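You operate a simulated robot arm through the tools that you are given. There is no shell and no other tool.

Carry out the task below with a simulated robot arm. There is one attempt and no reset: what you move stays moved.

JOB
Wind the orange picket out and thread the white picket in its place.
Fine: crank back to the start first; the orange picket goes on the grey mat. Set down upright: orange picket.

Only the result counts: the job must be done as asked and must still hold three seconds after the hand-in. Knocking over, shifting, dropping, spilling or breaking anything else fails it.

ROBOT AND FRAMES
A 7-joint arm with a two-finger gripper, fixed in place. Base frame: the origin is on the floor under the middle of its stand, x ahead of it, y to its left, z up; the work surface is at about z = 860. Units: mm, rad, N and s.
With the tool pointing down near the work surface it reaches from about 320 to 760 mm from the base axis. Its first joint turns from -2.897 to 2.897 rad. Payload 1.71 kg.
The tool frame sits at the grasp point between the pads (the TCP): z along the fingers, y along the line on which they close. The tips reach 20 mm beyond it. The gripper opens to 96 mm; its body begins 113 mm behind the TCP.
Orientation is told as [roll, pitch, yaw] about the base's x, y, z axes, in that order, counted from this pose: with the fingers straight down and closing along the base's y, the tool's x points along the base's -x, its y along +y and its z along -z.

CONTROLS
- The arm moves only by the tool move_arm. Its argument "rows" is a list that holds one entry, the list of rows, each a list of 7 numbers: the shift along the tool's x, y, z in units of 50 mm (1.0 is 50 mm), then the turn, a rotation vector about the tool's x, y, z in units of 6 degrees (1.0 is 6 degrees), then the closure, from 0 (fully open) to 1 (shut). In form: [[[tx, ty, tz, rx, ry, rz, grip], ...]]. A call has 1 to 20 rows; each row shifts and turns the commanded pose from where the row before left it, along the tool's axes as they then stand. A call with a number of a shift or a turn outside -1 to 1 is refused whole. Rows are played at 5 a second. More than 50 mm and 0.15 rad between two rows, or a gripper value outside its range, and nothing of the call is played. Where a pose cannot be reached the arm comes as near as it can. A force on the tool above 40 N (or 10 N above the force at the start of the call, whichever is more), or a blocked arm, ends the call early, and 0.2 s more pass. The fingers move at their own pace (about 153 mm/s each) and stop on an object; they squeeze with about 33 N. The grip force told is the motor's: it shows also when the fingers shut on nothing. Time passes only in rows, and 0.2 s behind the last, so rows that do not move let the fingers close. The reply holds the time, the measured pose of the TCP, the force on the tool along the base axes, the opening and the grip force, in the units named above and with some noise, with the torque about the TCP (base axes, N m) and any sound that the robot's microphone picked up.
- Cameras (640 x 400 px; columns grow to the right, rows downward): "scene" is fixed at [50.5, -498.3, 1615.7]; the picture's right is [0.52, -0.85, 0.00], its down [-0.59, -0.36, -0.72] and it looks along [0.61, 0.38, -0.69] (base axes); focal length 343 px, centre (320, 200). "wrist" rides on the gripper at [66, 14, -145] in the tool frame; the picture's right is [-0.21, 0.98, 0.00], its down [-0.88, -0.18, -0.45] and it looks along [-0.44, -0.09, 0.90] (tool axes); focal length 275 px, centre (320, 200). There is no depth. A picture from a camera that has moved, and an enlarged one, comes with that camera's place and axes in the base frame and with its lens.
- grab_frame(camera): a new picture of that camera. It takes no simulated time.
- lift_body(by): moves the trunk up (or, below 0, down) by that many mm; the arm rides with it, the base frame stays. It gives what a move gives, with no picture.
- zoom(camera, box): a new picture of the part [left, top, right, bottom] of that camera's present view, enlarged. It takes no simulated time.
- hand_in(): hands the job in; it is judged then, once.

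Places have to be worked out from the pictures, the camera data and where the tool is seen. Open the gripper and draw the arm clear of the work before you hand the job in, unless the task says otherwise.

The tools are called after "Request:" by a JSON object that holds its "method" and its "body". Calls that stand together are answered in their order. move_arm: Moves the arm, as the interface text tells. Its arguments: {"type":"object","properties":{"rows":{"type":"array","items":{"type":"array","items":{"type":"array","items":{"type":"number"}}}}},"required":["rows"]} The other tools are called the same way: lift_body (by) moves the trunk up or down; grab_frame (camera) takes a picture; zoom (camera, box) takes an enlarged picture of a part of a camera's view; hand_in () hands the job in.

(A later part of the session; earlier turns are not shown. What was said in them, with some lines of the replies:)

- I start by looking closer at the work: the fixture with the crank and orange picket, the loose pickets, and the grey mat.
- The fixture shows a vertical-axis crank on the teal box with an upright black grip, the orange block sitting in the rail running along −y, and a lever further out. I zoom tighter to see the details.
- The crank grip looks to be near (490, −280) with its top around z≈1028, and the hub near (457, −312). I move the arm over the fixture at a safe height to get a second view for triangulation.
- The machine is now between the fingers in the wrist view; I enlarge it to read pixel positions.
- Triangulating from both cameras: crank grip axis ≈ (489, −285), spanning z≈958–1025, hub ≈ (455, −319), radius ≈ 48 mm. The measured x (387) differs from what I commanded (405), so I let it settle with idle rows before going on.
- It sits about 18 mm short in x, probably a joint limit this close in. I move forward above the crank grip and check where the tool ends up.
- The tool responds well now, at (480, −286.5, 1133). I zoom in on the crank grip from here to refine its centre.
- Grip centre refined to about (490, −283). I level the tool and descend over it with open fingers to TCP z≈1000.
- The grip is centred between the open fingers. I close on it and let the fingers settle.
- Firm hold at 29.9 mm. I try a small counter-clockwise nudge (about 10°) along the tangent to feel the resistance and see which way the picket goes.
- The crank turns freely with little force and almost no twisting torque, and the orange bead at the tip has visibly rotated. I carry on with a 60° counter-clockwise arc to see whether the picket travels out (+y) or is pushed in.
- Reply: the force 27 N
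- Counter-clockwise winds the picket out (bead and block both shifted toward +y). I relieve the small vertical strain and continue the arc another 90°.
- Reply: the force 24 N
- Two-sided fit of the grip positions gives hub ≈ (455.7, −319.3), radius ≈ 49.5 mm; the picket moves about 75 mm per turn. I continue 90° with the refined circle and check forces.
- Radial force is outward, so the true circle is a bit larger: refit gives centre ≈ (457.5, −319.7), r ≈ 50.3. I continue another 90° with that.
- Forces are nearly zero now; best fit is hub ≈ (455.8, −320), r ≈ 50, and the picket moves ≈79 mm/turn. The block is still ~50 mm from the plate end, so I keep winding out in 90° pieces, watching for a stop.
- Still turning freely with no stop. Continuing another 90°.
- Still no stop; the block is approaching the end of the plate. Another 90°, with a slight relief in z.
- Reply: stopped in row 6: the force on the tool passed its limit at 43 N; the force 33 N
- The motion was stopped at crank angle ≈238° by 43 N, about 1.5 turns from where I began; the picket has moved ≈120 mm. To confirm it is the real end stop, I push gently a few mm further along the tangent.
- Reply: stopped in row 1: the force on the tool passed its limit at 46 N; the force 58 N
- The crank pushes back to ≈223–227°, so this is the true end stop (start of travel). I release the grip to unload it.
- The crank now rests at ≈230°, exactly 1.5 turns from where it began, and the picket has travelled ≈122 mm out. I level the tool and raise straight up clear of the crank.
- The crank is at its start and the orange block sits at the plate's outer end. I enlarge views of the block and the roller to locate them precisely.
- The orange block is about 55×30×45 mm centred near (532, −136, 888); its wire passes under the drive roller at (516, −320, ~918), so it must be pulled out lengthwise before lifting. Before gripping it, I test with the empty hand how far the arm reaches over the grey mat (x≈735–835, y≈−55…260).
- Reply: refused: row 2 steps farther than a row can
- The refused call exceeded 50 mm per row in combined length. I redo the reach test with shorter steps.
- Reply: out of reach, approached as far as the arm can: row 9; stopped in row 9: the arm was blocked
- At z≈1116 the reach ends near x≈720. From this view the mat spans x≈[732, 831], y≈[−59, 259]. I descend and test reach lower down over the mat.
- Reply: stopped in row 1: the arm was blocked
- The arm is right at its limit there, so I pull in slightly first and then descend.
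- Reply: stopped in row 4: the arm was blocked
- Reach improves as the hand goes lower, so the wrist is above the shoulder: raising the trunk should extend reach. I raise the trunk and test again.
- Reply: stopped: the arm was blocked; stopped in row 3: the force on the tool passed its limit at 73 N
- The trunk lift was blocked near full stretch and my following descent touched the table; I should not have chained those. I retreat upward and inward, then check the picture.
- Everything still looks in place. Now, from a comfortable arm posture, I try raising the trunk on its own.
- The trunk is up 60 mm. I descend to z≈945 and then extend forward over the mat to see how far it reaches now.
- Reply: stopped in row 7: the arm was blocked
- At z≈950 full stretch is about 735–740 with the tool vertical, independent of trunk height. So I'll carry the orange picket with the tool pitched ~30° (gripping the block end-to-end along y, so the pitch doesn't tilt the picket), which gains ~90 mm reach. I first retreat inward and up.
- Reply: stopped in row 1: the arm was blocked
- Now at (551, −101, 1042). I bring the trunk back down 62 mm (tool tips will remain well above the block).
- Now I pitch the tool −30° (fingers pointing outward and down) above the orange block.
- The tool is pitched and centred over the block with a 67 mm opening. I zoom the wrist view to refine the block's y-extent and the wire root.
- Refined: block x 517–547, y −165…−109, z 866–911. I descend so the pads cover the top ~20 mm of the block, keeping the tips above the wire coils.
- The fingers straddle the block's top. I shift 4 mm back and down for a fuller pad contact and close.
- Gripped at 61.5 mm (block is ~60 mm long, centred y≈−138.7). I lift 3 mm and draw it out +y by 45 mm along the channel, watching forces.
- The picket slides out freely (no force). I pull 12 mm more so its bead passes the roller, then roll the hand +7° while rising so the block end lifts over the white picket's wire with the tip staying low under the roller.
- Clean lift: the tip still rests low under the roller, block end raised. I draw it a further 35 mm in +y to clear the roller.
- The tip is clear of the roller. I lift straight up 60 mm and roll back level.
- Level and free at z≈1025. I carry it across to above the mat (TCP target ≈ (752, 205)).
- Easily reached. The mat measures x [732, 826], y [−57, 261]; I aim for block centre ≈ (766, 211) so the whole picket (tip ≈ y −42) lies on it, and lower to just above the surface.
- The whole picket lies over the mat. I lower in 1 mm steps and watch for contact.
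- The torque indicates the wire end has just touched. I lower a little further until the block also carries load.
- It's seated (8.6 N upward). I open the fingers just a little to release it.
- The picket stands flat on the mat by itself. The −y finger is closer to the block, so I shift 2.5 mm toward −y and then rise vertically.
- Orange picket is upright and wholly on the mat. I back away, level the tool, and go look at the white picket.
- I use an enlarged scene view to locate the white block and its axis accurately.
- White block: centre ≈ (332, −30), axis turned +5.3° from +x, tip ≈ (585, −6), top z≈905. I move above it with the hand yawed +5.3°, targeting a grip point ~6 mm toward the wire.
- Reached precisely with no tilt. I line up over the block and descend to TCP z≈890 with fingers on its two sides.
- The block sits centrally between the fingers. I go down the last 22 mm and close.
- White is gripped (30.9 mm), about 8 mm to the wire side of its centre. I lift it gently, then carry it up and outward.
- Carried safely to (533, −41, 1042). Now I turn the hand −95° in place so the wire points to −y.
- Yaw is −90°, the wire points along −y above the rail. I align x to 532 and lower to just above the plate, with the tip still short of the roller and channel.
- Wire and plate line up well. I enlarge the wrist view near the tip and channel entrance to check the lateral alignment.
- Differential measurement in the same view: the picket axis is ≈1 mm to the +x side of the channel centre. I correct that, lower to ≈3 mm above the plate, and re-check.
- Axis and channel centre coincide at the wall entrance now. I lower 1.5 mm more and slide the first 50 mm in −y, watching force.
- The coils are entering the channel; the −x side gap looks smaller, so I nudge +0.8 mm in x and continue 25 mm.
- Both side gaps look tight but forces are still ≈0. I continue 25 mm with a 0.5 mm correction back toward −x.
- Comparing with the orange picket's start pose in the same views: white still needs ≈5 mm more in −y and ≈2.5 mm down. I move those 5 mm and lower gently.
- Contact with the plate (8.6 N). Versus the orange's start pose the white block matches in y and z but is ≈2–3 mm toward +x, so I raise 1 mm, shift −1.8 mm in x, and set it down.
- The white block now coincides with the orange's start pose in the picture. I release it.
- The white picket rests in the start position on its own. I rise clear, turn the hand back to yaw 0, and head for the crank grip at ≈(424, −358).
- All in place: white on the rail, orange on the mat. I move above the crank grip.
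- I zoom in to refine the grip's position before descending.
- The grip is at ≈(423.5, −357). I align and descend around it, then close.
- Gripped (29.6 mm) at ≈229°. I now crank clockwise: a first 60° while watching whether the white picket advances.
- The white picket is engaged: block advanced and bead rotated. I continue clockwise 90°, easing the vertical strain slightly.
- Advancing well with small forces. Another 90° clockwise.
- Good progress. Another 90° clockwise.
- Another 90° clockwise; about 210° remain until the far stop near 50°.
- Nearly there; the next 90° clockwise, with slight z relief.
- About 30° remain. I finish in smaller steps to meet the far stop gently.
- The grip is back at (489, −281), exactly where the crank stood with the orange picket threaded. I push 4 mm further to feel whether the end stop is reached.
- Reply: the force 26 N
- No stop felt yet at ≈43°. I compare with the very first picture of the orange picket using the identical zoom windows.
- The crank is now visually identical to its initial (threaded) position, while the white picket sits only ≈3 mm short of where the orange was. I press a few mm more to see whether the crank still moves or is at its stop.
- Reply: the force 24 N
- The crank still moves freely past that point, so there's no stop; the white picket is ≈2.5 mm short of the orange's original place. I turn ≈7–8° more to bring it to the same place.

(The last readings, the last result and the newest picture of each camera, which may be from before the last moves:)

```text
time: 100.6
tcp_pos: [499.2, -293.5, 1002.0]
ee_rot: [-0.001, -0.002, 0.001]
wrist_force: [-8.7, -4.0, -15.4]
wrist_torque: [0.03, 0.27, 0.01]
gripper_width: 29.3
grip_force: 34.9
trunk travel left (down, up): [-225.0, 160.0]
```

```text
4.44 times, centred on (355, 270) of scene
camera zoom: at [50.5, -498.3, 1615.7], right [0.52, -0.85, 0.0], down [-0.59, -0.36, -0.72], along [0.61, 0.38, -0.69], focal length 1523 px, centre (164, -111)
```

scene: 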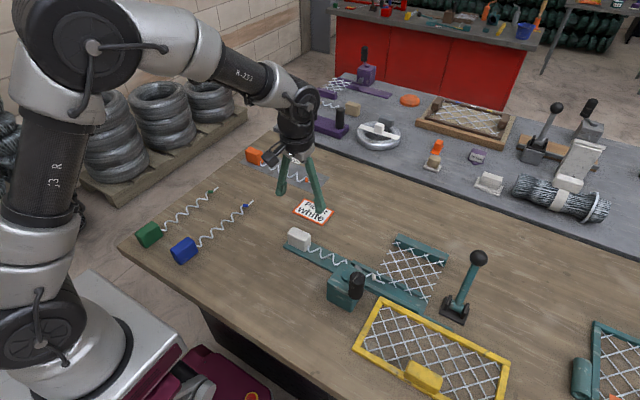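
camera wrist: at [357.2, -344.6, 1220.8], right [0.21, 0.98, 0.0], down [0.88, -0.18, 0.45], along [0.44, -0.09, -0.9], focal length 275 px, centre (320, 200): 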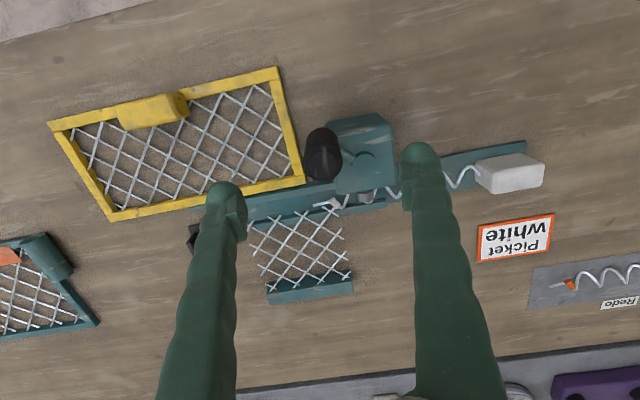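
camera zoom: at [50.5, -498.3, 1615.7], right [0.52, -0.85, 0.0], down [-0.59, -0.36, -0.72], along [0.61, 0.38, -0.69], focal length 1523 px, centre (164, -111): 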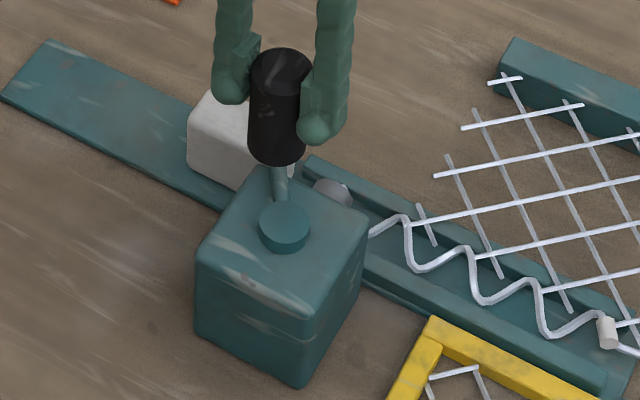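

The picket no longer advances while the crank moves on, so the white picket is fully threaded. I release the grip and check that everything holds.

Request:
{"method": "move_arm", "body": {"rows": [[[0, 0, 0, 0, 0, 0, 0.6], [0, 0, 0, 0, 0, 0, 0.3], [0, 0, 0, 0, 0, 0, 0], [0, 0, 0, 0, 0, 0, 0]]]}}

Request:
{"method": "zoom", "body": {"camera": "scene", "box": [310, 225, 400, 315]}}

Request:
{"method": "zoom", "body": {"camera": "scene", "box": [360, 250, 480, 330]}}

```text
time: 101.6
tcp_pos: [498.4, -291.4, 1002.7]
ee_rot: [-0.002, -0.003, -0.002]
wrist_force: [-1.1, 0.1, 0.1]
wrist_torque: [0.03, -0.01, -0.02]
gripper_width: 96.2
grip_force: 0.0
trunk travel left (down, up): [-225.0, 160.0]
```

```text
4.44 times, centred on (355, 270) of scene
camera zoom: at [50.5, -498.3, 1615.7], right [0.52, -0.85, 0.0], down [-0.59, -0.36, -0.72], along [0.61, 0.38, -0.69], focal length 1523 px, centre (164, -111)
```

zoom: 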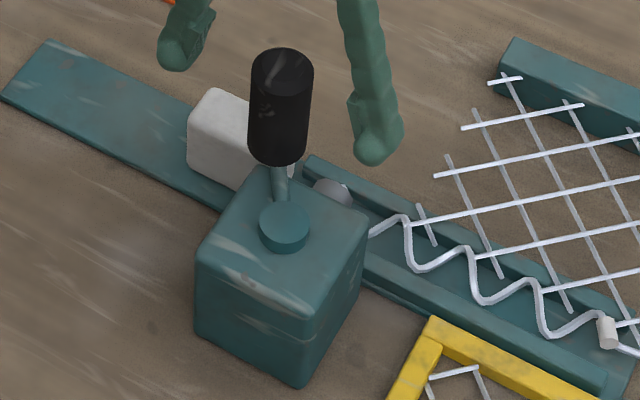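

```text
5.00 times, centred on (420, 290) of scene
camera zoom: at [50.5, -498.3, 1615.7], right [0.52, -0.85, 0.0], down [-0.59, -0.36, -0.72], along [0.61, 0.38, -0.69], focal length 1713 px, centre (-180, -250)
```

zoom: 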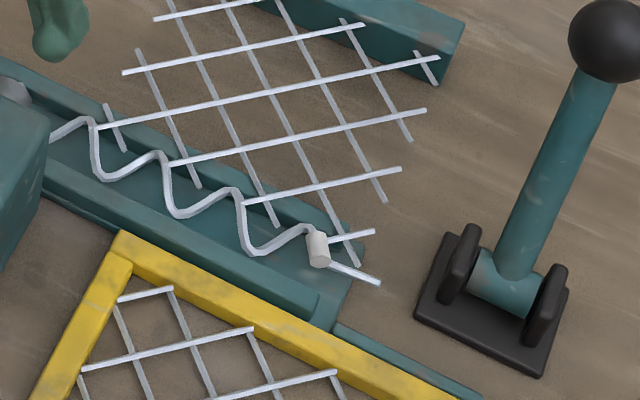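

White picket and crank hold steady after release. I raise the hand straight up clear of the crank and draw the arm away.

Request:
{"method": "move_arm", "body": {"rows": [[[0, 0, -0.4, 0, 0, 0, 0], [0, 0, -0.7, 0, 0, 0, 0], [0, 0, -0.8, 0, 0, 0, 0], [0, 0, -0.8, 0, 0, 0, 0], [0, 0.5, -0.6, 0, 0, 0, 0], [0, 0.8, -0.2, 0, 0, 0, 0], [0, 0.8, 0, 0, 0, 0, 0], [0, 0.8, 0, 0, 0, 0, 0], [0, 0, 0, 0, 0, 0, 0]]]}}

Request:
{"method": "grab_frame", "body": {"camera": "scene"}}

Request:
{"method": "grab_frame", "body": {"camera": "wrist"}}

Request:
{"method": "zoom", "body": {"camera": "scene", "box": [270, 210, 510, 360]}}

Request:
{"method": "zoom", "body": {"camera": "scene", "box": [220, 120, 340, 200]}}

```text
time: 103.6
tcp_pos: [498.9, -148.7, 1177.8]
ee_rot: [-0.001, 0.0, 0.0]
wrist_force: [-0.6, -0.4, 0.1]
wrist_torque: [0.02, -0.02, 0.04]
gripper_width: 96.0
grip_force: 0.1
trunk travel left (down, up): [-225.0, 160.0]
```

```text
taken
```

scene: 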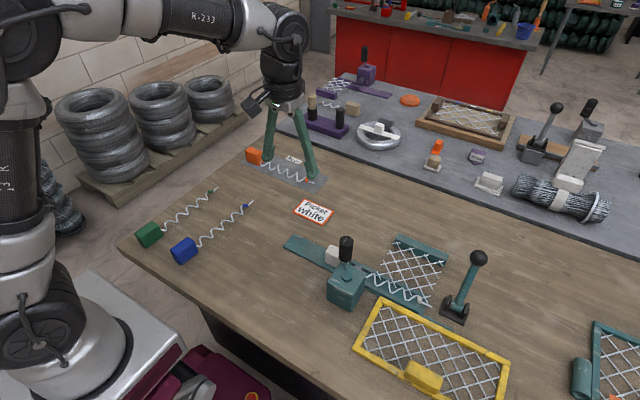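

```text
taken
camera wrist: at [432.9, -135.0, 1321.5], right [0.21, 0.98, 0.0], down [0.88, -0.18, 0.45], along [0.44, -0.09, -0.9], focal length 275 px, centre (320, 200)
```

wrist: 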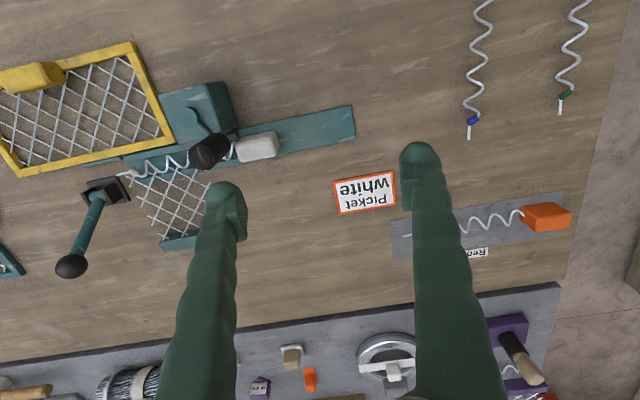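

```text
2.67 times, centred on (390, 285) of scene
camera zoom: at [50.5, -498.3, 1615.7], right [0.52, -0.85, 0.0], down [-0.59, -0.36, -0.72], along [0.61, 0.38, -0.69], focal length 914 px, centre (133, -27)
```

zoom: 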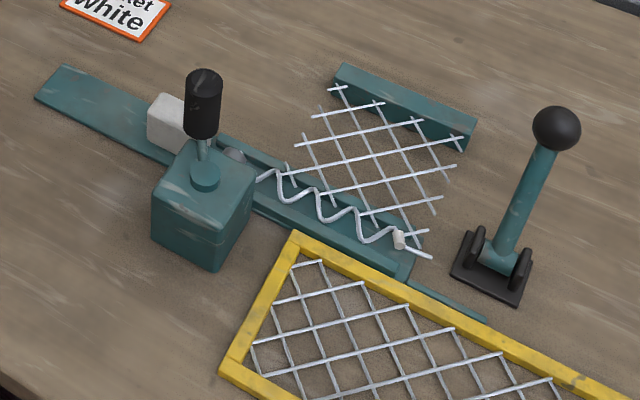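

```text
5.00 times, centred on (280, 160) of scene
camera zoom: at [50.5, -498.3, 1615.7], right [0.52, -0.85, 0.0], down [-0.59, -0.36, -0.72], along [0.61, 0.38, -0.69], focal length 1713 px, centre (520, 400)
```

zoom: 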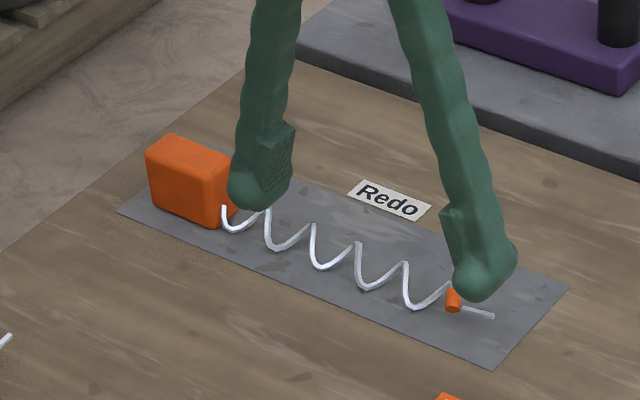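

The white picket is threaded where the orange one was, the crank is released, and the orange picket stands upright on the grey mat. The blue and green pickets, the lever and the frames look unmoved. The gripper is open and the arm is clear, so I hand the job in.

Request:
{"method": "hand_in", "body": {}}

```text
The job is handed in.
```

I wound the orange picket out and threaded the white one in its place, then handed the job in. No verdict has come back.

- **Orange picket:** I cranked it back to the start stop, about 1.5 turns, before drawing it out. It stands upright on the grey mat, with its whole length on it.
- **White picket:** I set it at the start position and cranked it in until it stopped advancing. It sits about 3 mm short of where the orange one was. The crank rests about 15° past its original position.
- **Everything else:** The blue and green pickets, the lever and the frames looked unmoved in the last pictures. The fingers touched the bare table once, near the mat, while I was testing reach. That gave a 73 N reading and moved nothing I could see.
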